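You operate a simulated robot arm through the tools that you are given. There is no shell and no other tool. Be economical: measure what you need, move in short steps, check, and stop when the job is done.

The job below is to be done with a simulated robot arm. You get a single attempt, and the scene is never put back.

## Task
Play out what is left on the music box, then set tune 1 and wind to mark 1.
Fine: stop it before you wind; leave it stopped.

It is judged by the outcome, as a careful person would: the job done as asked, and still so three seconds after it is handed in. It fails if anything else is knocked over, pushed out of place, dropped, spilled or broken.

## Robot
A 5-joint arm with a two-finger parallel gripper, fixed in place. Base frame: the origin is at the foot of the arm, x ahead of it, y to its left, z up; the work surface is at about z = 0. Units: mm, degrees, N and s.
With the tool pointing down near the work surface it reaches from about 260 to 600 mm from the base axis. Its first joint turns from -66.0 to 66.0 degrees. The tool tilts only in the upright plane through the base axis and itself; it spins freely about its own axis. Payload 1.57 kg.
The tool frame sits at the grasp point between the pads (the TCP): z along the fingers, y along the line on which they close. The tips reach 30 mm beyond it. The gripper opens to 80 mm. The fingers are 17 mm wide and 12 mm thick; the gripper's body (40 by 82 mm) begins 80 mm behind the TCP.
Orientation is that of the tool frame in the base frame, as a unit quaternion [x, y, z, w]. With the fingers straight down and closing along the base's y, the tool's x points along the base's -x, its y along +y and its z along -z.

## Interface
- The arm moves only by the tool servo_tool. Its argument "series" is one flat list of numbers, 7 for each row, row after row: the shift along the base's x, y, z in mm, then the turn, a rotation vector about the base's x, y, z in rad, then the opening, from 0 (shut) to 1 (fully open). In form: [x, y, z, rx, ry, rz, hand, x, y, z, rx, ry, rz, hand, ...]. A call has 1 to 8 rows; each row is the pose to reach, as a shift and turn from the pose commanded when the call began. Each row takes 0.2 s and may step no farther than 50 mm and 8.6 degrees from the row before; otherwise, or with a gripper value out of range, the whole call is refused. Where a pose cannot be reached the arm comes as near as it can. A force on the tool above 40 N (or 10 N above the force at the start of the call, whichever is more), or a blocked arm, ends the call early, and 0.2 s more pass. Each finger travels about 153 mm/s and halts on what it meets, pressing with about 39 N; the grip force reading is that of the motor and also rises with nothing between the fingers. The clock runs only during rows and for 0.2 s after the last one: add rows that repeat a pose to give the fingers time. The reply holds the time, the measured pose of the TCP, the force on the tool along the base axes, the opening and the grip force, in the units named above and with some noise.
- Cameras (640 x 400 px; columns grow to the right, rows downward): "scene" is fixed at [47, 395.2, 544.3]; the picture's right is [-0.69, -0.72, 0.00], its down [-0.27, 0.26, -0.92] and it looks along [0.67, -0.64, -0.38] (base axes); focal length 326 px, centre (320, 200). "wrist" rides on the gripper at [-32, 0, -78] in the tool frame; the picture's right is [0.00, -1.00, 0.00], its down [0.97, 0.00, -0.24] and it looks along [0.24, 0.00, 0.97] (tool axes); focal length 218 px, centre (320, 200). There is no depth. A picture from a camera that has moved, and an enlarged one, comes with that camera's place and axes in the base frame and with its lens.
- camera(camera): a new picture of that camera. The clock stands still meanwhile.
- inspect(camera, box): a new picture of the part [left, top, right, bottom] of that camera's present view, enlarged. The clock stands still meanwhile.
- job_done(): hands the job in; it is judged then, once.

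Work in short steps. Places have to be worked out from the pictures, the camera data and where the tool is seen: move nearer, look again, correct. Check each grasp and each placing, and mend what went wrong. You have 120 turns and 64 pictures in all, those below and enlarged ones among them. Open the gripper and draw the arm clear of the work before you hand the job in, unless the task says otherwise; then end with one line.

The tools are called after "Emit:" as name(argument=value, ...) on one line, values as JSON. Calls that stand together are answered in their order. servo_tool: Moves the arm, as the interface text tells. Its arguments: {"type":"object","properties":{"series":{"type":"array","items":{"type":"number"}}},"required":["series"]} The other tools are called the same way: camera (camera) takes a picture; inspect (camera, box) takes an enlarged picture of a part of a camera's view; job_done () hands the job in.

At the start:

```text
t: 0.0
tcp_pos: [330.9, -80.5, 431.6]
tcp_rot: [0.0, 1.0, 0.001, 0.0]
contact_force: [-0.3, 0.3, 0.5]
width: 80.1
gripper_force: 0.0
```

scene: 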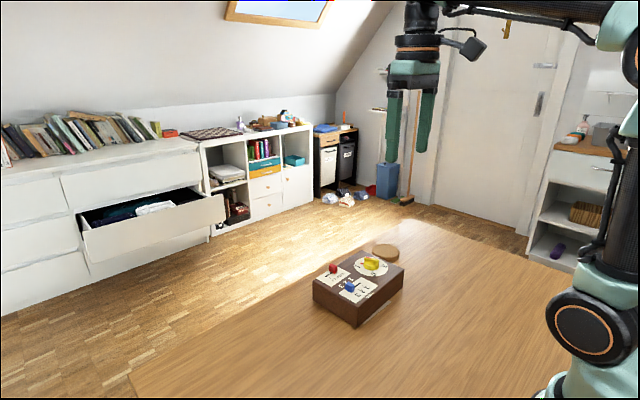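
wrist: 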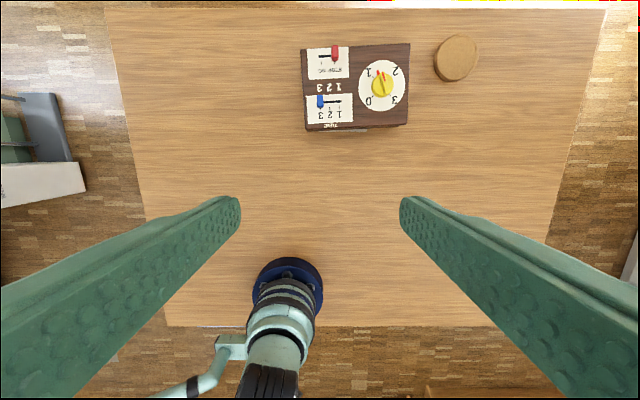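

Looking at the music box closely in both cameras before moving.

Emit:
inspect(camera="wrist", box=[290, 25, 490, 150])

Emit:
inspect(camera="scene", box=[300, 235, 420, 335])

```text
3.20 times, centred on (390, 88) of wrist
camera zoom: at [363.4, -80.2, 509.7], right [0.0, -1.0, 0.0], down [-0.97, 0.0, 0.24], along [-0.24, 0.0, -0.97], focal length 698 px, centre (96, 560)
```

zoom: 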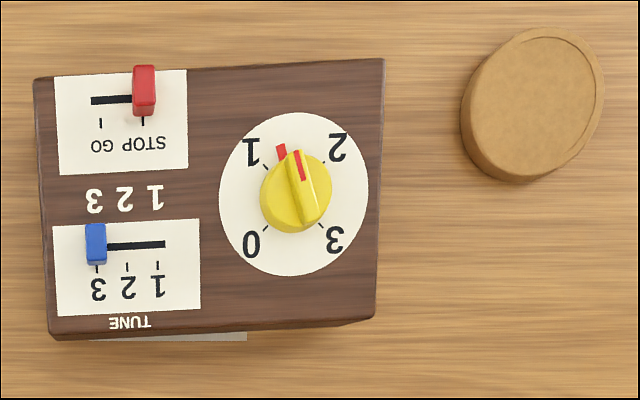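

```text
4.00 times, centred on (360, 285) of scene
camera zoom: at [47.0, 395.2, 544.3], right [-0.69, -0.72, 0.0], down [-0.27, 0.26, -0.92], along [0.67, -0.64, -0.38], focal length 1306 px, centre (160, -140)
```

zoom: 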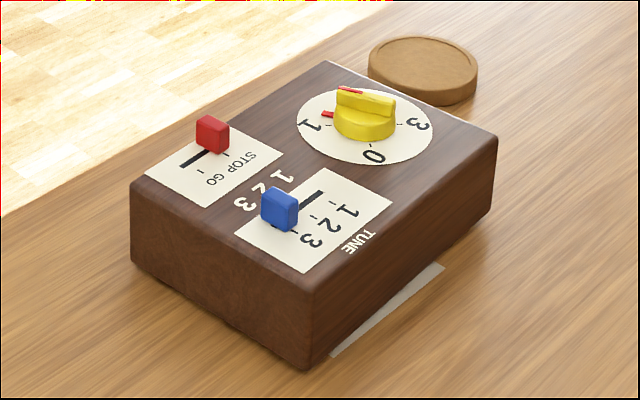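

The red lever is at STOP, the tune lever is at 3, and the dial points a bit past 1. It winds clockwise seen from above. I'll move over the box for a closer view.

Emit:
servo_tool(series=[22, -10, -34, 0, 0, 0, 1, 44, -20, -68, 0, 0, 0, 1, 66, -30, -102, 0, 0, 0, 1, 88, -40, -136, 0, 0, 0, 1, 110, -50, -170, 0, 0, 0, 1, 132, -60, -204, 0, 0, 0, 1])

Emit:
camera(camera="wrist")

```text
t: 1.4
tcp_pos: [461.9, -142.4, 226.3]
tcp_rot: [0.0, 1.0, 0.0, 0.001]
contact_force: [-0.4, 1.1, -0.4]
width: 79.9
gripper_force: 0.1
```

```text
59 pictures are left
camera wrist: at [493.7, -142.3, 305.4], right [0.0, -1.0, 0.0], down [-0.97, 0.0, 0.24], along [-0.24, 0.0, -0.97], focal length 218 px, centre (320, 200)
```

wrist: 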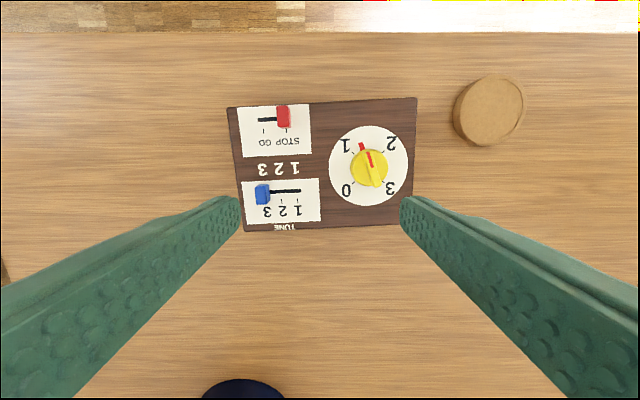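

Emit:
inspect(camera="wrist", box=[220, 90, 428, 220])

```text
3.08 times, centred on (324, 155) of wrist
camera zoom: at [493.7, -142.3, 305.4], right [0.0, -1.0, 0.0], down [-0.97, 0.0, 0.24], along [-0.24, 0.0, -0.97], focal length 672 px, centre (308, 338)
```

zoom: 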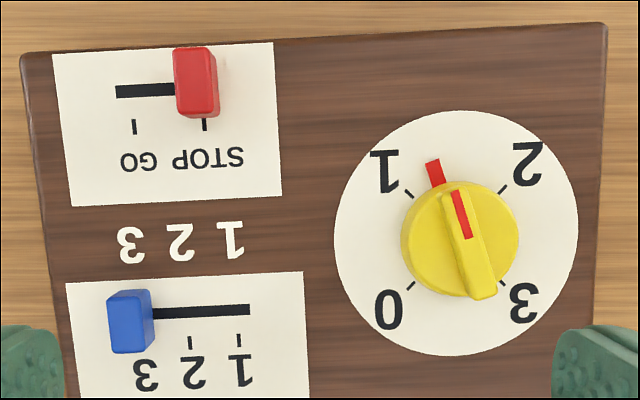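

Next I'll position above the red lever, with the opening at about 36 mm, and compare heights.

Emit:
servo_tool(series=[20, 12, -20, 0, 0, 0, 0.8, 40, 24, -45, 0, 0, 0, 0.6, 60, 36, -70, 0, 0, 0, 0.45, 62, 36, -90, 0, 0, 0, 0.45])

Emit:
camera(camera="wrist")

Emit:
inspect(camera="scene", box=[280, 190, 440, 340])

```text
t: 2.4
tcp_pos: [524.1, -104.5, 138.6]
tcp_rot: [0.0, 1.0, 0.0, 0.0]
contact_force: [0.3, 0.2, 0.0]
width: 36.2
gripper_force: 0.0
```

```text
57 pictures are left
camera wrist: at [556.4, -104.0, 217.2], right [0.0, -1.0, 0.0], down [-0.97, 0.0, 0.24], along [-0.24, 0.0, -0.97], focal length 218 px, centre (320, 200)
```

wrist: 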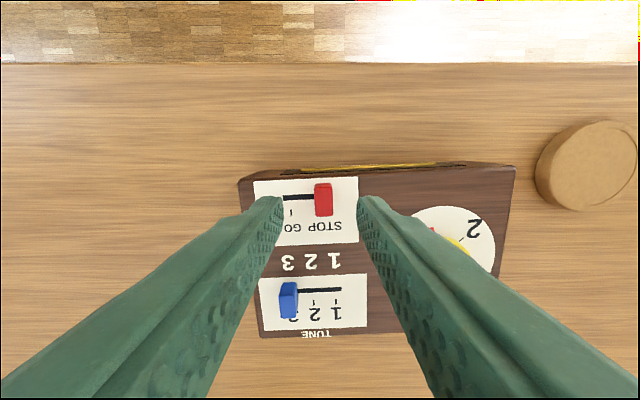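

```text
2.67 times, centred on (360, 265) of scene
camera zoom: at [47.0, 395.2, 544.3], right [-0.69, -0.72, 0.0], down [-0.27, 0.26, -0.92], along [0.67, -0.64, -0.38], focal length 870 px, centre (213, 27)
```

zoom: 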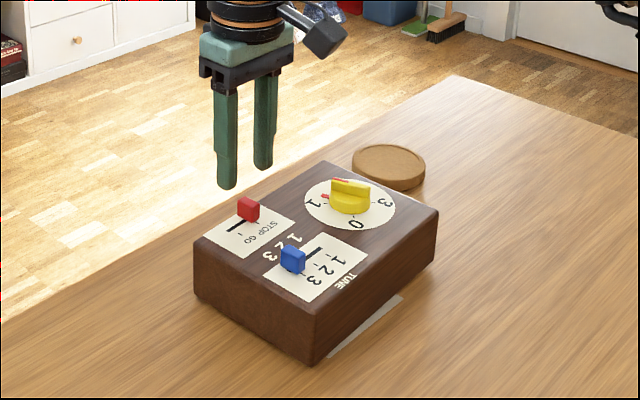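

Emit:
inspect(camera="wrist", box=[230, 150, 390, 250])

```text
4.00 times, centred on (310, 200) of wrist
camera zoom: at [556.4, -104.0, 217.2], right [0.0, -1.0, 0.0], down [-0.97, 0.0, 0.24], along [-0.24, 0.0, -0.97], focal length 873 px, centre (360, 200)
```

zoom: 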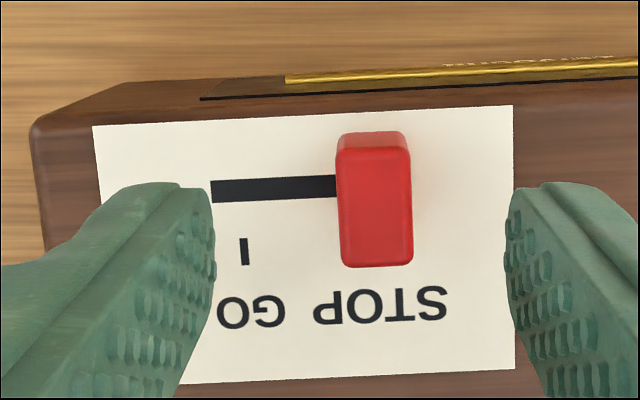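

The lever top is near (522, -106, 82). I'll lower the fingers around it to tip z≈68, then close.

Emit:
servo_tool(series=[-2, -1.5, -20, 0, 0, 0, 0.45, -2, -1.5, -32, 0, 0, 0, 0.45, -2, -1.5, -40, 0, 0, 0, 0.45])

Emit:
inspect(camera="scene", box=[310, 230, 420, 300])

Emit:
inspect(camera="wrist", box=[220, 150, 420, 275])

```text
t: 3.2
tcp_pos: [523.6, -105.2, 98.4]
tcp_rot: [0.0, 1.0, 0.0, 0.0]
contact_force: [-0.9, 0.0, -0.1]
width: 36.1
gripper_force: 0.1
```

```text
5.71 times, centred on (365, 265) of scene
camera zoom: at [47.0, 395.2, 544.3], right [-0.69, -0.72, 0.0], down [-0.27, 0.26, -0.92], along [0.67, -0.64, -0.38], focal length 1865 px, centre (63, -171)
```

zoom: 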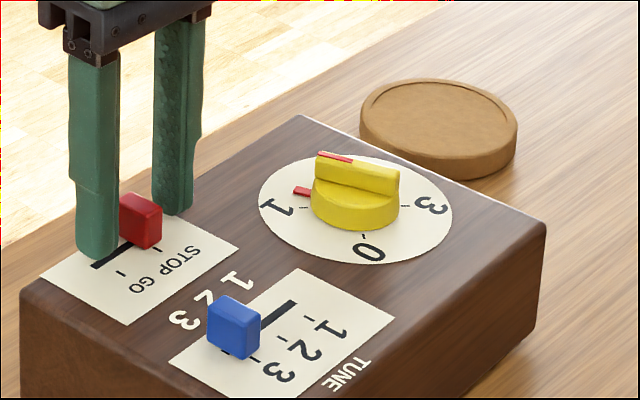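

```text
3.20 times, centred on (320, 212) of wrist
camera zoom: at [555.1, -106.2, 176.4], right [0.0, -1.0, 0.0], down [-0.97, 0.0, 0.24], along [-0.24, 0.0, -0.97], focal length 698 px, centre (320, 160)
```

zoom: 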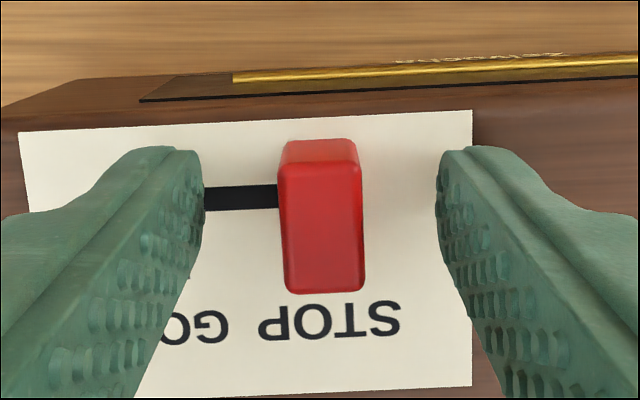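

The fingers straddle the red lever properly, so I'll close on it.

Emit:
servo_tool(series=[0, 0, 0, 0, 0, 0, 0.25, 0, 0, 0, 0, 0, 0, 0.12])

```text
t: 3.8
tcp_pos: [523.6, -105.8, 97.9]
tcp_rot: [-0.001, 1.0, 0.0, 0.001]
contact_force: [0.6, 0.2, 0.3]
width: 12.3
gripper_force: 28.9
```

Gripped at 12.3 mm. Now I'll slide it toward GO (+y) in small steps.

Emit:
servo_tool(series=[-0.3, 6, 0, 0, 0, 0, 0.12, -0.7, 12, 0, 0, 0, 0, 0.12, -1, 18, 0, 0, 0, 0, 0.12, -1.3, 23, 0, 0, 0, 0, 0.12])

Emit:
inspect(camera="scene", box=[310, 230, 420, 300])

```text
t: 4.8
tcp_pos: [523.1, -81.8, 98.0]
tcp_rot: [-0.001, 1.0, 0.0, -0.001]
contact_force: [-0.6, 0.0, 0.3]
width: 12.2
gripper_force: 29.5
```

```text
5.71 times, centred on (365, 265) of scene
camera zoom: at [47.0, 395.2, 544.3], right [-0.69, -0.72, 0.0], down [-0.27, 0.26, -0.92], along [0.67, -0.64, -0.38], focal length 1865 px, centre (63, -171)
```

zoom: 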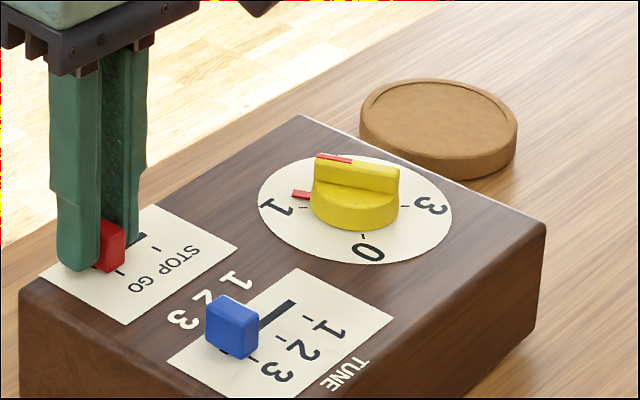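

The lever slid without resistance and sits about at the GO tick. I'll hold and wait to see whether the dial runs.

Emit:
servo_tool(series=[0, 0, 0, 0, 0, 0, 0.12, 0, 0, 0, 0, 0, 0, 0.12, 0, 0, 0, 0, 0, 0, 0.12, 0, 0, 0, 0, 0, 0, 0.12, 0, 0, 0, 0, 0, 0, 0.12, 0, 0, 0, 0, 0, 0, 0.12, 0, 0, 0, 0, 0, 0, 0.12, 0, 0, 0, 0, 0, 0, 0.12])

Emit:
inspect(camera="scene", box=[310, 230, 420, 300])

```text
t: 6.6
tcp_pos: [522.9, -82.0, 98.2]
tcp_rot: [0.0, 1.0, 0.001, 0.0]
contact_force: [-3.1, -0.9, -0.2]
width: 12.1
gripper_force: 29.2
```

```text
5.71 times, centred on (365, 265) of scene
camera zoom: at [47.0, 395.2, 544.3], right [-0.69, -0.72, 0.0], down [-0.27, 0.26, -0.92], along [0.67, -0.64, -0.38], focal length 1865 px, centre (63, -171)
```

zoom: 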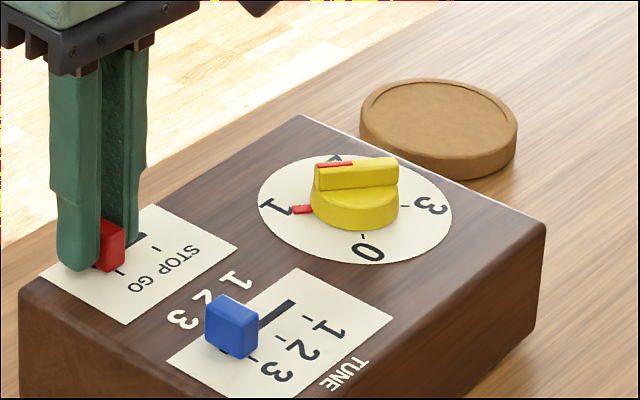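

The dial is running down at roughly 12°/s. I'll keep waiting.

Emit:
servo_tool(series=[0, 0, 0, 0, 0, 0, 0.12, 0, 0, 0, 0, 0, 0, 0.12, 0, 0, 0, 0, 0, 0, 0.12, 0, 0, 0, 0, 0, 0, 0.12, 0, 0, 0, 0, 0, 0, 0.12, 0, 0, 0, 0, 0, 0, 0.12, 0, 0, 0, 0, 0, 0, 0.12, 0, 0, 0, 0, 0, 0, 0.12])

Emit:
servo_tool(series=[0, 0, 0, 0, 0, 0, 0.12, 0, 0, 0, 0, 0, 0, 0.12, 0, 0, 0, 0, 0, 0, 0.12, 0, 0, 0, 0, 0, 0, 0.12, 0, 0, 0, 0, 0, 0, 0.12, 0, 0, 0, 0, 0, 0, 0.12, 0, 0, 0, 0, 0, 0, 0.12, 0, 0, 0, 0, 0, 0, 0.12])

Emit:
servo_tool(series=[0, 0, 0, 0, 0, 0, 0.12, 0, 0, 0, 0, 0, 0, 0.12, 0, 0, 0, 0, 0, 0, 0.12, 0, 0, 0, 0, 0, 0, 0.12, 0, 0, 0, 0, 0, 0, 0.12, 0, 0, 0, 0, 0, 0, 0.12, 0, 0, 0, 0, 0, 0, 0.12, 0, 0, 0, 0, 0, 0, 0.12])

Emit:
servo_tool(series=[0, 0, 0, 0, 0, 0, 0.12, 0, 0, 0, 0, 0, 0, 0.12, 0, 0, 0, 0, 0, 0, 0.12, 0, 0, 0, 0, 0, 0, 0.12, 0, 0, 0, 0, 0, 0, 0.12, 0, 0, 0, 0, 0, 0, 0.12, 0, 0, 0, 0, 0, 0, 0.12, 0, 0, 0, 0, 0, 0, 0.12])

Emit:
inspect(camera="scene", box=[310, 230, 420, 300])

```text
t: 8.4
tcp_pos: [522.5, -82.0, 98.4]
tcp_rot: [0.0, 1.0, 0.001, 0.0]
contact_force: [2.4, -1.5, -0.3]
width: 12.1
gripper_force: 29.5
```

```text
t: 10.2
tcp_pos: [522.6, -82.4, 99.4]
tcp_rot: [-0.001, 1.0, 0.0, 0.0]
contact_force: [3.2, -3.1, 0.0]
width: 12.0
gripper_force: 29.5
```

```text
t: 12.0
tcp_pos: [522.8, -82.8, 97.9]
tcp_rot: [0.0, 1.0, 0.0, 0.0]
contact_force: [3.6, -3.0, 0.2]
width: 11.9
gripper_force: 29.1
```

```text
t: 13.8
tcp_pos: [523.2, -82.2, 96.7]
tcp_rot: [-0.001, 1.0, 0.0, 0.0]
contact_force: [4.4, -2.7, -0.1]
width: 12.0
gripper_force: 29.2
```

```text
5.71 times, centred on (365, 265) of scene
camera zoom: at [47.0, 395.2, 544.3], right [-0.69, -0.72, 0.0], down [-0.27, 0.26, -0.92], along [0.67, -0.64, -0.38], focal length 1865 px, centre (63, -171)
```

zoom: 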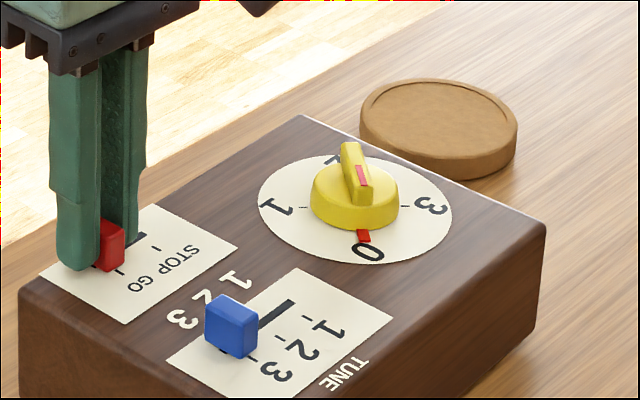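

The dial is at about 0. I'll wait once more to confirm it has fully run out.

Emit:
servo_tool(series=[0, 0, 0, 0, 0, 0, 0.12, 0, 0, 0, 0, 0, 0, 0.12, 0, 0, 0, 0, 0, 0, 0.12, 0, 0, 0, 0, 0, 0, 0.12, 0, 0, 0, 0, 0, 0, 0.12, 0, 0, 0, 0, 0, 0, 0.12, 0, 0, 0, 0, 0, 0, 0.12, 0, 0, 0, 0, 0, 0, 0.12])

Emit:
servo_tool(series=[0, 0, 0, 0, 0, 0, 0.12, 0, 0, 0, 0, 0, 0, 0.12, 0, 0, 0, 0, 0, 0, 0.12, 0, 0, 0, 0, 0, 0, 0.12, 0, 0, 0, 0, 0, 0, 0.12, 0, 0, 0, 0, 0, 0, 0.12, 0, 0, 0, 0, 0, 0, 0.12, 0, 0, 0, 0, 0, 0, 0.12])

Emit:
inspect(camera="scene", box=[310, 230, 420, 300])

```text
t: 15.6
tcp_pos: [522.5, -82.1, 98.0]
tcp_rot: [0.0, 1.0, 0.0, 0.0]
contact_force: [3.8, -1.9, 1.1]
width: 12.1
gripper_force: 29.3
```

```text
t: 17.4
tcp_pos: [522.6, -82.6, 96.9]
tcp_rot: [0.0, 1.0, 0.0, 0.0]
contact_force: [3.8, -2.0, 0.5]
width: 12.1
gripper_force: 29.7
```

```text
5.71 times, centred on (365, 265) of scene
camera zoom: at [47.0, 395.2, 544.3], right [-0.69, -0.72, 0.0], down [-0.27, 0.26, -0.92], along [0.67, -0.64, -0.38], focal length 1865 px, centre (63, -171)
```

zoom: 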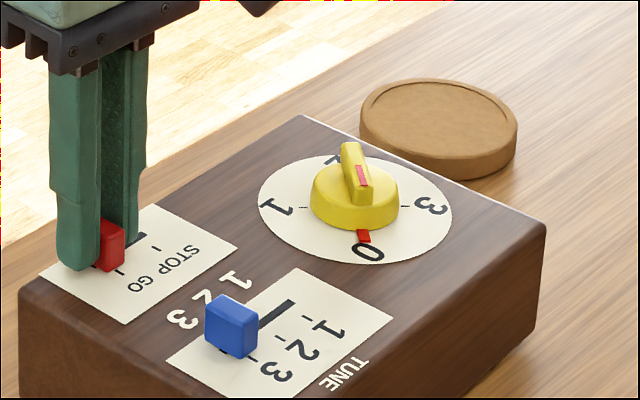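

It's stationary at 0, so it has played out. I'll slide the lever back to STOP, release and rise.

Emit:
servo_tool(series=[0.3, -6, 0, 0, 0, 0, 0.12, 0.7, -12, 0, 0, 0, 0, 0.12, 1, -18, 0, 0, 0, 0, 0.12, 1.3, -23.2, 0, 0, 0, 0, 0.12, 1.3, -23.2, 0, 0, 0, 0, 0.12, 1.3, -23.2, 0, 0, 0, 0, 0.42, 1.3, -23.2, 0, 0, 0, 0, 0.42, 1.3, -23.2, 30, 0, 0, 0, 0.42])

Emit:
servo_tool(series=[-30, 12, 5, 0, 0, 0, 0.42, -55, 17, 15, 0, 0, 0, 0.42, -75, 22, 15, 0, 0, 0, 0.42])

Emit:
camera(camera="wrist")

Emit:
inspect(camera="scene", box=[310, 230, 420, 300])

```text
t: 19.2
tcp_pos: [523.0, -104.1, 125.7]
tcp_rot: [0.0, 1.0, 0.0, -0.001]
contact_force: [0.2, 0.4, -0.2]
width: 33.7
gripper_force: 0.0
```

```text
t: 20.0
tcp_pos: [448.3, -81.7, 142.9]
tcp_rot: [0.001, 1.0, 0.0, 0.0]
contact_force: [0.1, 0.5, -0.3]
width: 33.4
gripper_force: 0.0
```

```text
48 pictures are left
camera wrist: at [479.8, -82.3, 220.9], right [0.0, -1.0, 0.0], down [-0.97, 0.0, 0.24], along [-0.24, 0.0, -0.97], focal length 218 px, centre (320, 200)
```

wrist: 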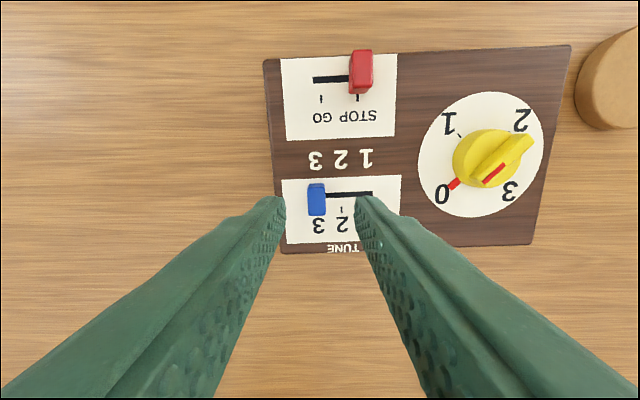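

```text
5.71 times, centred on (365, 265) of scene
camera zoom: at [47.0, 395.2, 544.3], right [-0.69, -0.72, 0.0], down [-0.27, 0.26, -0.92], along [0.67, -0.64, -0.38], focal length 1865 px, centre (63, -171)
```

zoom: 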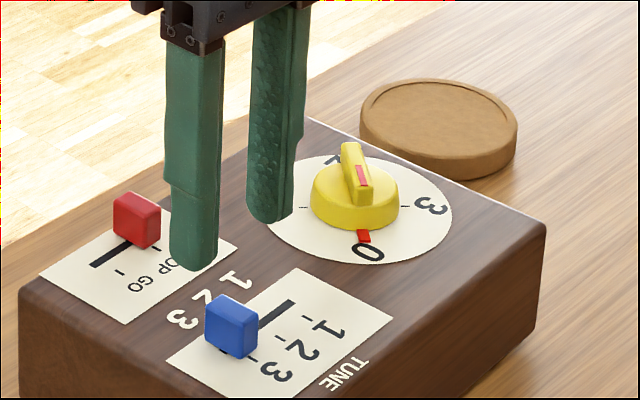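

Emit:
inspect(camera="wrist", box=[260, 40, 420, 140])

Emit:
inspect(camera="wrist", box=[240, 160, 400, 260])

```text
4.00 times, centred on (340, 90) of wrist
camera zoom: at [479.8, -82.3, 220.9], right [0.0, -1.0, 0.0], down [-0.97, 0.0, 0.24], along [-0.24, 0.0, -0.97], focal length 873 px, centre (240, 640)
```

zoom: 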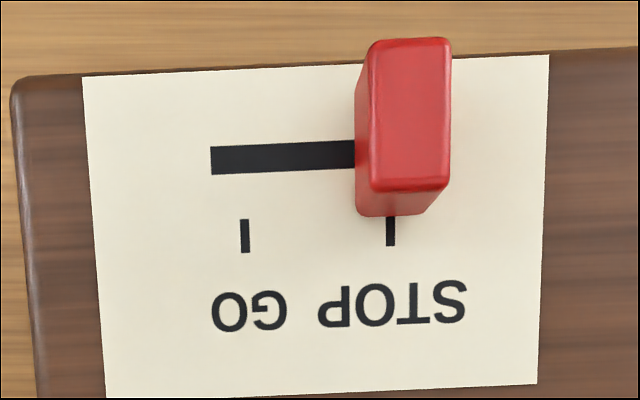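

```text
4.00 times, centred on (320, 210) of wrist
camera zoom: at [479.8, -82.3, 220.9], right [0.0, -1.0, 0.0], down [-0.97, 0.0, 0.24], along [-0.24, 0.0, -0.97], focal length 873 px, centre (320, 160)
```

zoom: 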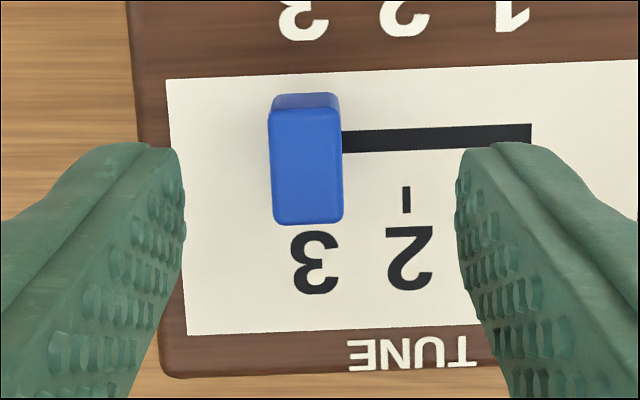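

STOP is centred on its tick. Next I'll lower onto the blue lever and grip it.

Emit:
servo_tool(series=[-3, 1.7, -20, 0, 0, 0, 0.42, -3, 1.7, -35, 0, 0, 0, 0.42, -3, 1.7, -44.5, 0, 0, 0, 0.42, -3, 1.7, -44.5, 0, 0, 0, 0.25, -3, 1.7, -44.5, 0, 0, 0, 0.12, -3, 1.7, -44.5, 0, 0, 0, 0.12])

Emit:
inspect(camera="scene", box=[310, 230, 420, 300])

```text
t: 21.4
tcp_pos: [445.0, -81.6, 98.5]
tcp_rot: [0.001, 1.0, 0.0, -0.001]
contact_force: [0.7, 0.3, 1.0]
width: 12.1
gripper_force: 28.9
```

```text
5.71 times, centred on (365, 265) of scene
camera zoom: at [47.0, 395.2, 544.3], right [-0.69, -0.72, 0.0], down [-0.27, 0.26, -0.92], along [0.67, -0.64, -0.38], focal length 1865 px, centre (63, -171)
```

zoom: 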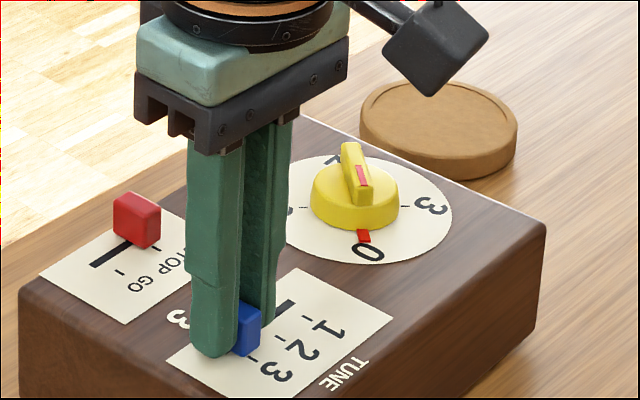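

The blue lever is gripped. I'll slide it 36.5 mm toward tune 1 (−y).

Emit:
servo_tool(series=[0.4, -7, 0, 0, 0, 0, 0.12, 0.8, -14, 0, 0, 0, 0, 0.12, 1.2, -21, 0, 0, 0, 0, 0.12, 1.6, -28, 0, 0, 0, 0, 0.12, 2, -36, 0, 0, 0, 0, 0.12, 2, -36, 0, 0, 0, 0, 0.12])

Emit:
inspect(camera="wrist", box=[220, 130, 420, 255])

```text
t: 22.8
tcp_pos: [447.5, -117.8, 99.8]
tcp_rot: [0.001, 1.0, 0.0, 0.0]
contact_force: [1.6, 2.0, -0.2]
width: 11.7
gripper_force: 29.1
```

```text
3.20 times, centred on (320, 192) of wrist
camera zoom: at [479.0, -118.2, 176.5], right [0.0, -1.0, 0.0], down [-0.97, 0.0, 0.24], along [-0.24, 0.0, -0.97], focal length 698 px, centre (320, 224)
```

zoom: 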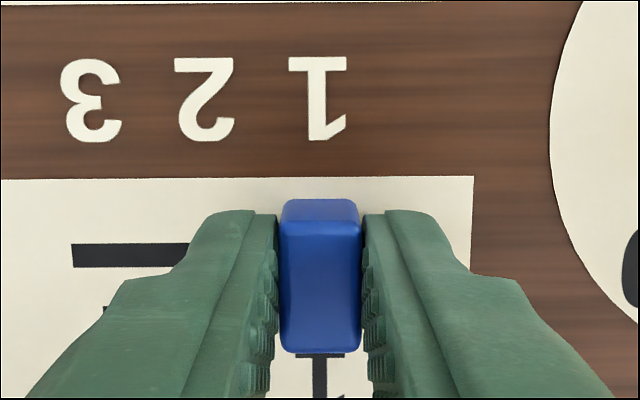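

It's aligned with 1. I'll release, rise, and move over by the knob to look.

Emit:
servo_tool(series=[0, 0, 0, 0, 0, 0, 0.42, 0, 0, 0, 0, 0, 0, 0.42, 0, 0, 40, 0, 0, 0, 0.42, 0, -35, 65, 0, 0, 0, 0.7, 10, -80, 75, 0, 0, 0, 0.8])

Emit:
inspect(camera="wrist", box=[160, 50, 480, 250])

Emit:
inspect(camera="scene", box=[310, 230, 420, 300])

```text
t: 24.0
tcp_pos: [457.6, -201.5, 174.0]
tcp_rot: [0.0, 1.0, 0.0, 0.0]
contact_force: [0.0, 0.0, -0.2]
width: 63.7
gripper_force: 0.0
```

```text
2.00 times, centred on (320, 150) of wrist
camera zoom: at [489.2, -200.4, 251.7], right [0.0, -1.0, 0.0], down [-0.97, 0.0, 0.24], along [-0.24, 0.0, -0.97], focal length 436 px, centre (320, 300)
```

zoom: 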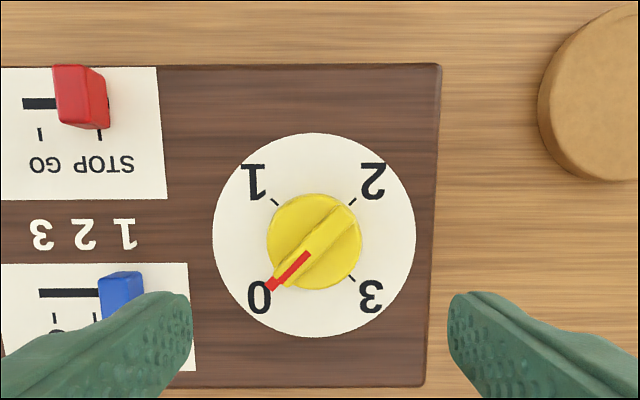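

```text
5.71 times, centred on (365, 265) of scene
camera zoom: at [46.9, 395.3, 544.3], right [-0.69, -0.72, 0.0], down [-0.27, 0.26, -0.92], along [0.67, -0.64, -0.38], focal length 1865 px, centre (63, -171)
```

zoom: 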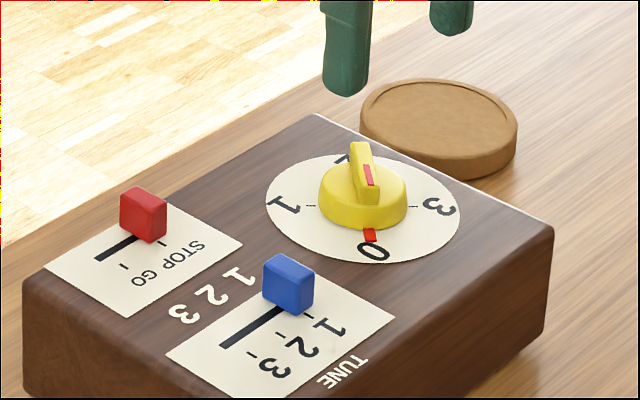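

Tune is at 1 and stop is set. The box crept a few mm and turned slightly when the blue lever was slid, so I'll be gentle with the knob. The knob is near (471.5, -198) with its ridge on the 0–2 diagonal. I'll turn the tool −45° above it and look.

Emit:
servo_tool(series=[3, 1, -5, 0, 0, -0.131, 0.7, 6, 2, -10, 0, 0, -0.262, 0.6, 9, 3, -15, 0, 0, -0.393, 0.5, 12, 3.5, -20, 0, 0, -0.524, 0.5, 14, 3.5, -25, 0, 0, -0.655, 0.5, 14, 3.5, -29, 0, 0, -0.785, 0.5])

Emit:
camera(camera="wrist")

Emit:
inspect(camera="scene", box=[310, 220, 420, 290])

```text
t: 25.4
tcp_pos: [472.7, -195.4, 145.2]
tcp_rot: [0.384, 0.923, 0.0, 0.0]
contact_force: [0.7, 1.1, 0.6]
width: 40.5
gripper_force: 0.0
```

```text
40 pictures are left
camera wrist: at [494.6, -217.1, 222.5], right [-0.71, -0.71, 0.0], down [-0.68, 0.69, 0.24], along [-0.17, 0.17, -0.97], focal length 218 px, centre (320, 200)
```

wrist: 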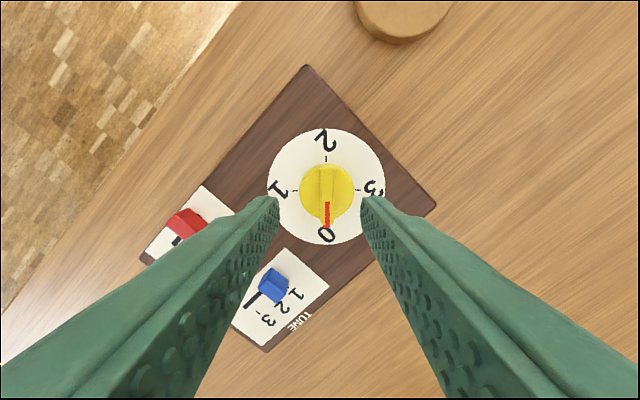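

```text
5.71 times, centred on (365, 255) of scene
camera zoom: at [47.0, 395.2, 544.3], right [-0.69, -0.72, 0.0], down [-0.27, 0.26, -0.92], along [0.67, -0.64, -0.38], focal length 1865 px, centre (63, -114)
```

zoom: 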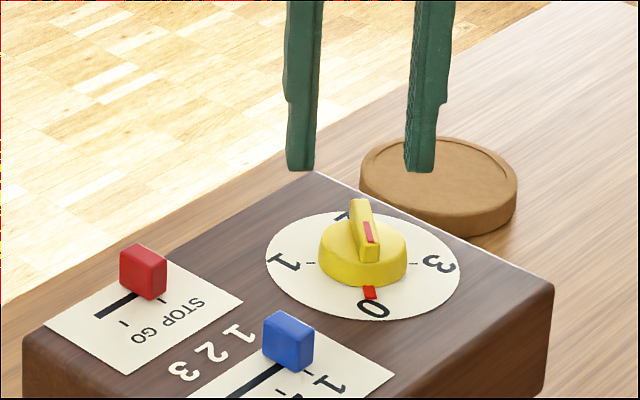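

Emit:
inspect(camera="wrist", box=[260, 120, 400, 250])

```text
3.08 times, centred on (330, 185) of wrist
camera zoom: at [494.6, -217.1, 222.5], right [-0.71, -0.71, 0.0], down [-0.68, 0.69, 0.24], along [-0.17, 0.17, -0.97], focal length 672 px, centre (289, 246)
```

zoom: 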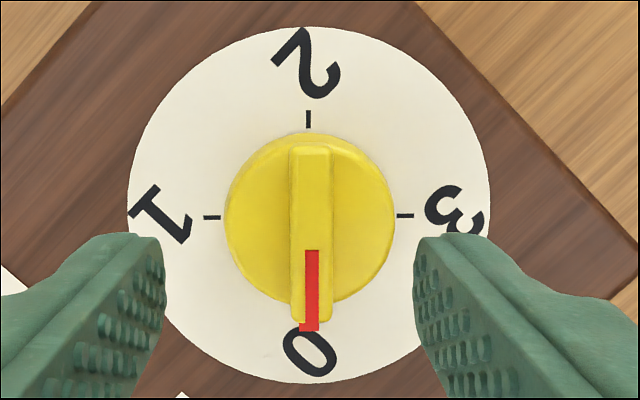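

The knob axis works out to about (468.6, -197.7), so I'll shift (-3.3, -3.2). I'll lower to just around the ridge and check.

Emit:
servo_tool(series=[-3.3, -3.2, -5, 0, 0, 0, 0.45, -3.3, -3.2, -20, 0, 0, 0, 0.45, -3.3, -3.2, -32, 0, 0, 0, 0.45])

Emit:
inspect(camera="scene", box=[340, 235, 410, 280])

Emit:
inspect(camera="wrist", box=[240, 120, 400, 250])

```text
t: 26.2
tcp_pos: [468.7, -198.2, 112.7]
tcp_rot: [0.382, 0.924, 0.0, -0.001]
contact_force: [-1.6, -1.0, 0.1]
width: 35.9
gripper_force: 0.0
```

```text
8.89 times, centred on (375, 258) of scene
camera zoom: at [47.0, 395.2, 544.3], right [-0.69, -0.72, 0.0], down [-0.27, 0.26, -0.92], along [0.67, -0.64, -0.38], focal length 2902 px, centre (-169, -311)
```

zoom: 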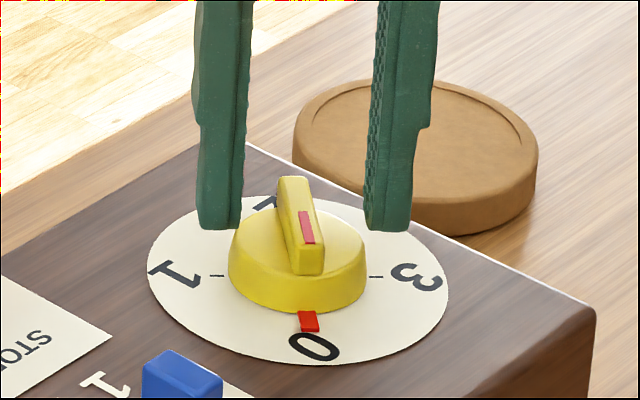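

```text
3.08 times, centred on (320, 185) of wrist
camera zoom: at [491.2, -220.4, 190.8], right [-0.71, -0.71, 0.0], down [-0.69, 0.69, 0.24], along [-0.17, 0.17, -0.97], focal length 672 px, centre (320, 246)
```

zoom: 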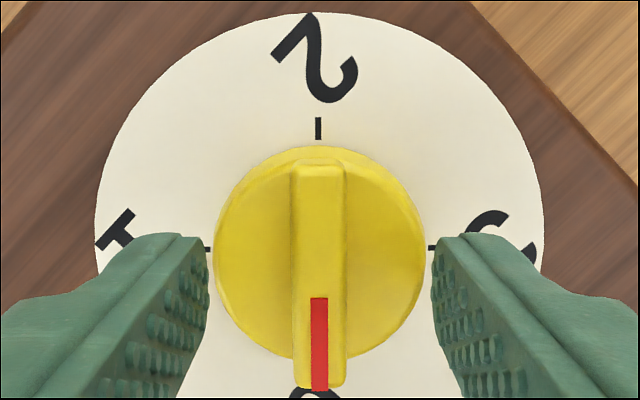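

Well centred, with the tips about 5 mm below the ridge top. I'll lower 2.5 mm and close on the ridge.

Emit:
servo_tool(series=[0, 0, -2.5, 0, 0, 0, 0.45, 0, 0, -2.5, 0, 0, 0, 0.25, 0, 0, -2.5, 0, 0, 0, 0.06, 0, 0, -2.5, 0, 0, 0, 0.06])

Emit:
inspect(camera="scene", box=[310, 230, 420, 300])

```text
t: 27.2
tcp_pos: [469.2, -197.9, 109.7]
tcp_rot: [0.382, 0.924, 0.0, 0.0]
contact_force: [0.4, -0.1, -0.3]
width: 8.7
gripper_force: 27.6
```

```text
5.71 times, centred on (365, 265) of scene
camera zoom: at [47.0, 395.2, 544.3], right [-0.69, -0.72, 0.0], down [-0.27, 0.26, -0.92], along [0.67, -0.64, -0.38], focal length 1865 px, centre (63, -171)
```

zoom: 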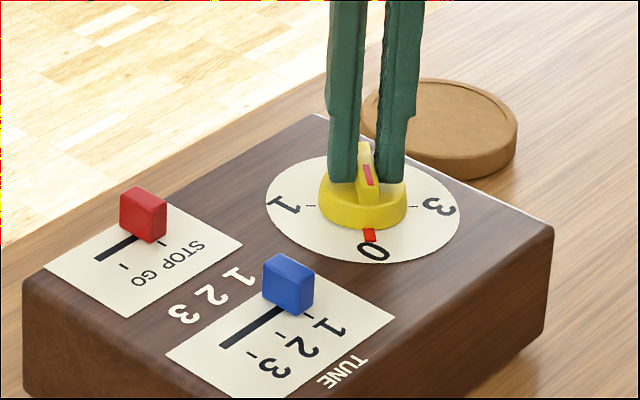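

Gripped at 8.7 mm and the box hasn't moved. I'll turn clockwise about 43° and check.

Emit:
servo_tool(series=[0, 0, 0, 0, 0, -0.125, 0.06, 0, 0, 0, 0, 0, -0.25, 0.06, 0, 0, 0, 0, 0, -0.375, 0.06, 0, 0, 0, 0, 0, -0.5, 0.06, 0, 0, 0, 0, 0, -0.625, 0.06, 0, 0, 0, 0, 0, -0.75, 0.06, 0, 0, 0, 0, 0, -0.75, 0.06])

Emit:
inspect(camera="scene", box=[310, 230, 420, 300])

```text
t: 28.8
tcp_pos: [468.6, -197.5, 109.5]
tcp_rot: [0.696, 0.718, 0.0, 0.0]
contact_force: [5.2, 0.8, -0.3]
width: 8.8
gripper_force: 27.4
```

```text
5.71 times, centred on (365, 265) of scene
camera zoom: at [47.0, 395.2, 544.3], right [-0.69, -0.72, 0.0], down [-0.27, 0.26, -0.92], along [0.67, -0.64, -0.38], focal length 1865 px, centre (63, -171)
```

zoom: 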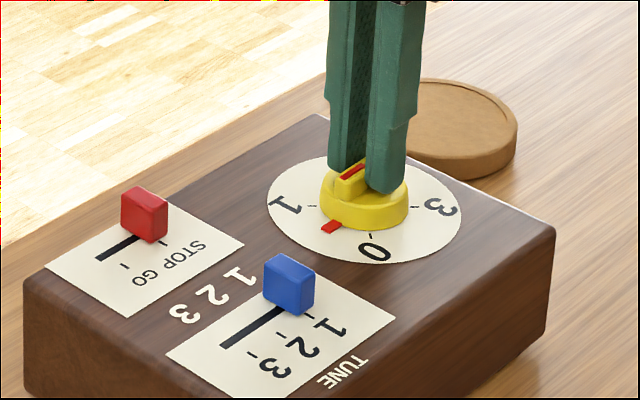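

It's turning well and the box is steady. I'll do the remaining ~47°.

Emit:
servo_tool(series=[0, 0, 0, 0, 0, -0.125, 0.06, 0, 0, 0, 0, 0, -0.25, 0.06, 0, 0, 0, 0, 0, -0.375, 0.06, 0, 0, 0, 0, 0, -0.5, 0.06, 0, 0, 0, 0, 0, -0.625, 0.06, 0, 0, 0, 0, 0, -0.75, 0.06, 0, 0, 0, 0, 0, -0.81, 0.06, 0, 0, 0, 0, 0, -0.81, 0.06])

Emit:
inspect(camera="scene", box=[340, 235, 410, 280])

Emit:
inspect(camera="wrist", box=[240, 100, 400, 250])

```text
t: 30.6
tcp_pos: [468.6, -197.9, 108.3]
tcp_rot: [0.922, 0.387, 0.0, 0.0]
contact_force: [1.5, 1.2, 4.1]
width: 8.8
gripper_force: 26.8
```

```text
8.89 times, centred on (375, 258) of scene
camera zoom: at [46.9, 395.2, 544.3], right [-0.69, -0.72, 0.0], down [-0.27, 0.26, -0.92], along [0.67, -0.64, -0.38], focal length 2902 px, centre (-169, -311)
```

zoom: 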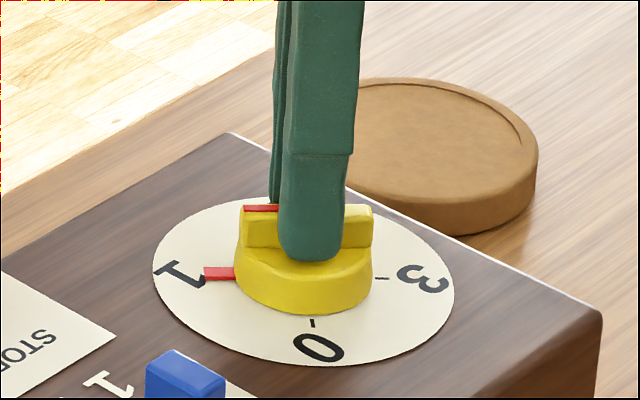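

```text
2.67 times, centred on (320, 175) of wrist
camera zoom: at [445.4, -221.1, 187.8], right [-0.71, 0.7, 0.0], down [0.68, 0.69, 0.24], along [0.17, 0.17, -0.97], focal length 582 px, centre (320, 267)
```

zoom: 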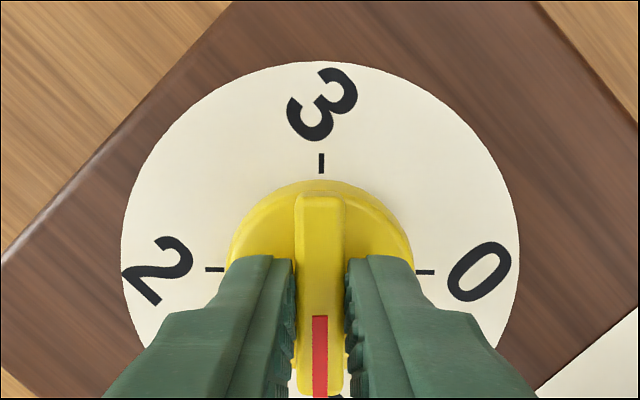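

The pointer is on mark 1. I'll release, rise straight up and check.

Emit:
servo_tool(series=[0, 0, 0, 0, 0, 0, 0.2, 0, 0, 0, 0, 0, 0, 0.45, 0, 0, 0, 0, 0, 0, 0.45, 0, 0, 40, 0, 0, 0, 0.45, 0, 0, 80, 0, 0, 0, 0.8, -25, 10, 115, 0, 0, 0, 1, -50, 20, 150, 0, 0, 0, 1])

Emit:
camera(camera="wrist")

Emit:
inspect(camera="scene", box=[310, 230, 420, 300])

```text
t: 32.2
tcp_pos: [421.5, -178.0, 259.3]
tcp_rot: [0.922, 0.387, 0.0, 0.0]
contact_force: [-0.6, 0.4, 0.2]
width: 80.0
gripper_force: 0.1
```

```text
31 pictures are left
camera wrist: at [398.0, -200.3, 338.0], right [-0.71, 0.7, 0.0], down [0.68, 0.69, 0.24], along [0.17, 0.17, -0.97], focal length 218 px, centre (320, 200)
```

wrist: 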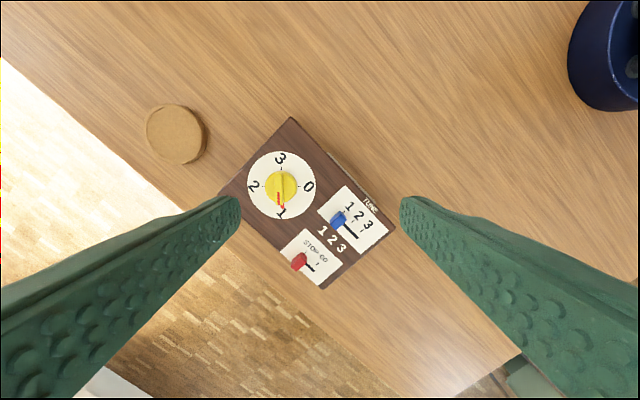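

```text
5.71 times, centred on (365, 265) of scene
camera zoom: at [47.0, 395.2, 544.3], right [-0.69, -0.72, 0.0], down [-0.27, 0.26, -0.92], along [0.67, -0.64, -0.38], focal length 1865 px, centre (63, -171)
```

zoom: 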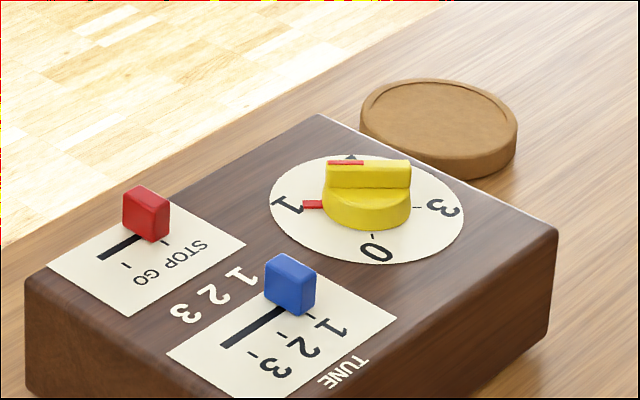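

Emit:
inspect(camera="wrist", box=[240, 145, 400, 245])

Emit:
inspect(camera="wrist", box=[270, 180, 400, 290])

```text
4.00 times, centred on (320, 195) of wrist
camera zoom: at [398.0, -200.3, 338.0], right [-0.71, 0.7, 0.0], down [0.68, 0.69, 0.24], along [0.17, 0.17, -0.97], focal length 873 px, centre (320, 220)
```

zoom: 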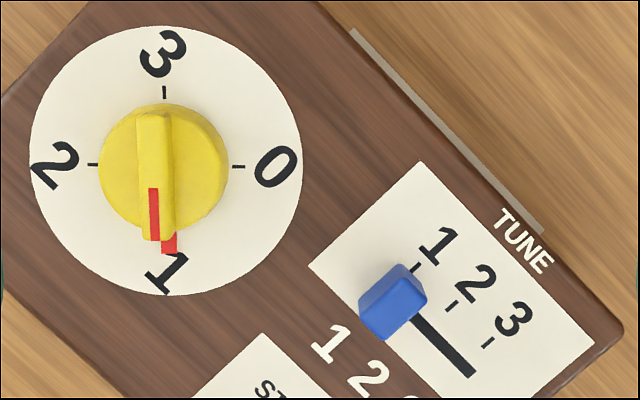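

```text
3.64 times, centred on (335, 235) of wrist
camera zoom: at [398.0, -200.3, 338.0], right [-0.71, 0.7, 0.0], down [0.68, 0.69, 0.24], along [0.17, 0.17, -0.97], focal length 794 px, centre (266, 73)
```

zoom: 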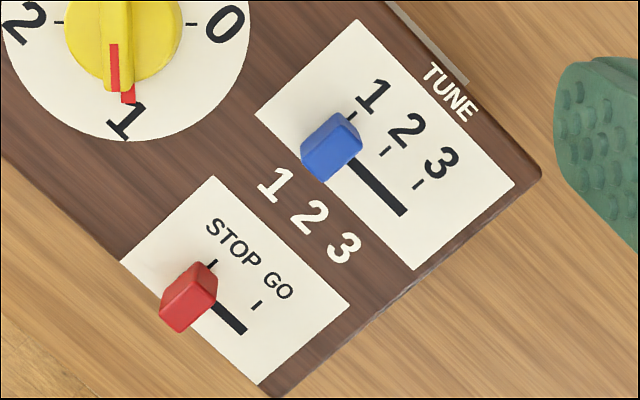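

The dial is on 1, tune is on 1, the lever is at STOP, and the gripper is open and clear.

Emit:
job_done()

```text
The job is handed in.
```

The music box played out to 0, was stopped, set to tune 1 and wound to mark 1, and it's left stopped; the box itself slid a few mm and turned slightly while I moved the tune lever.
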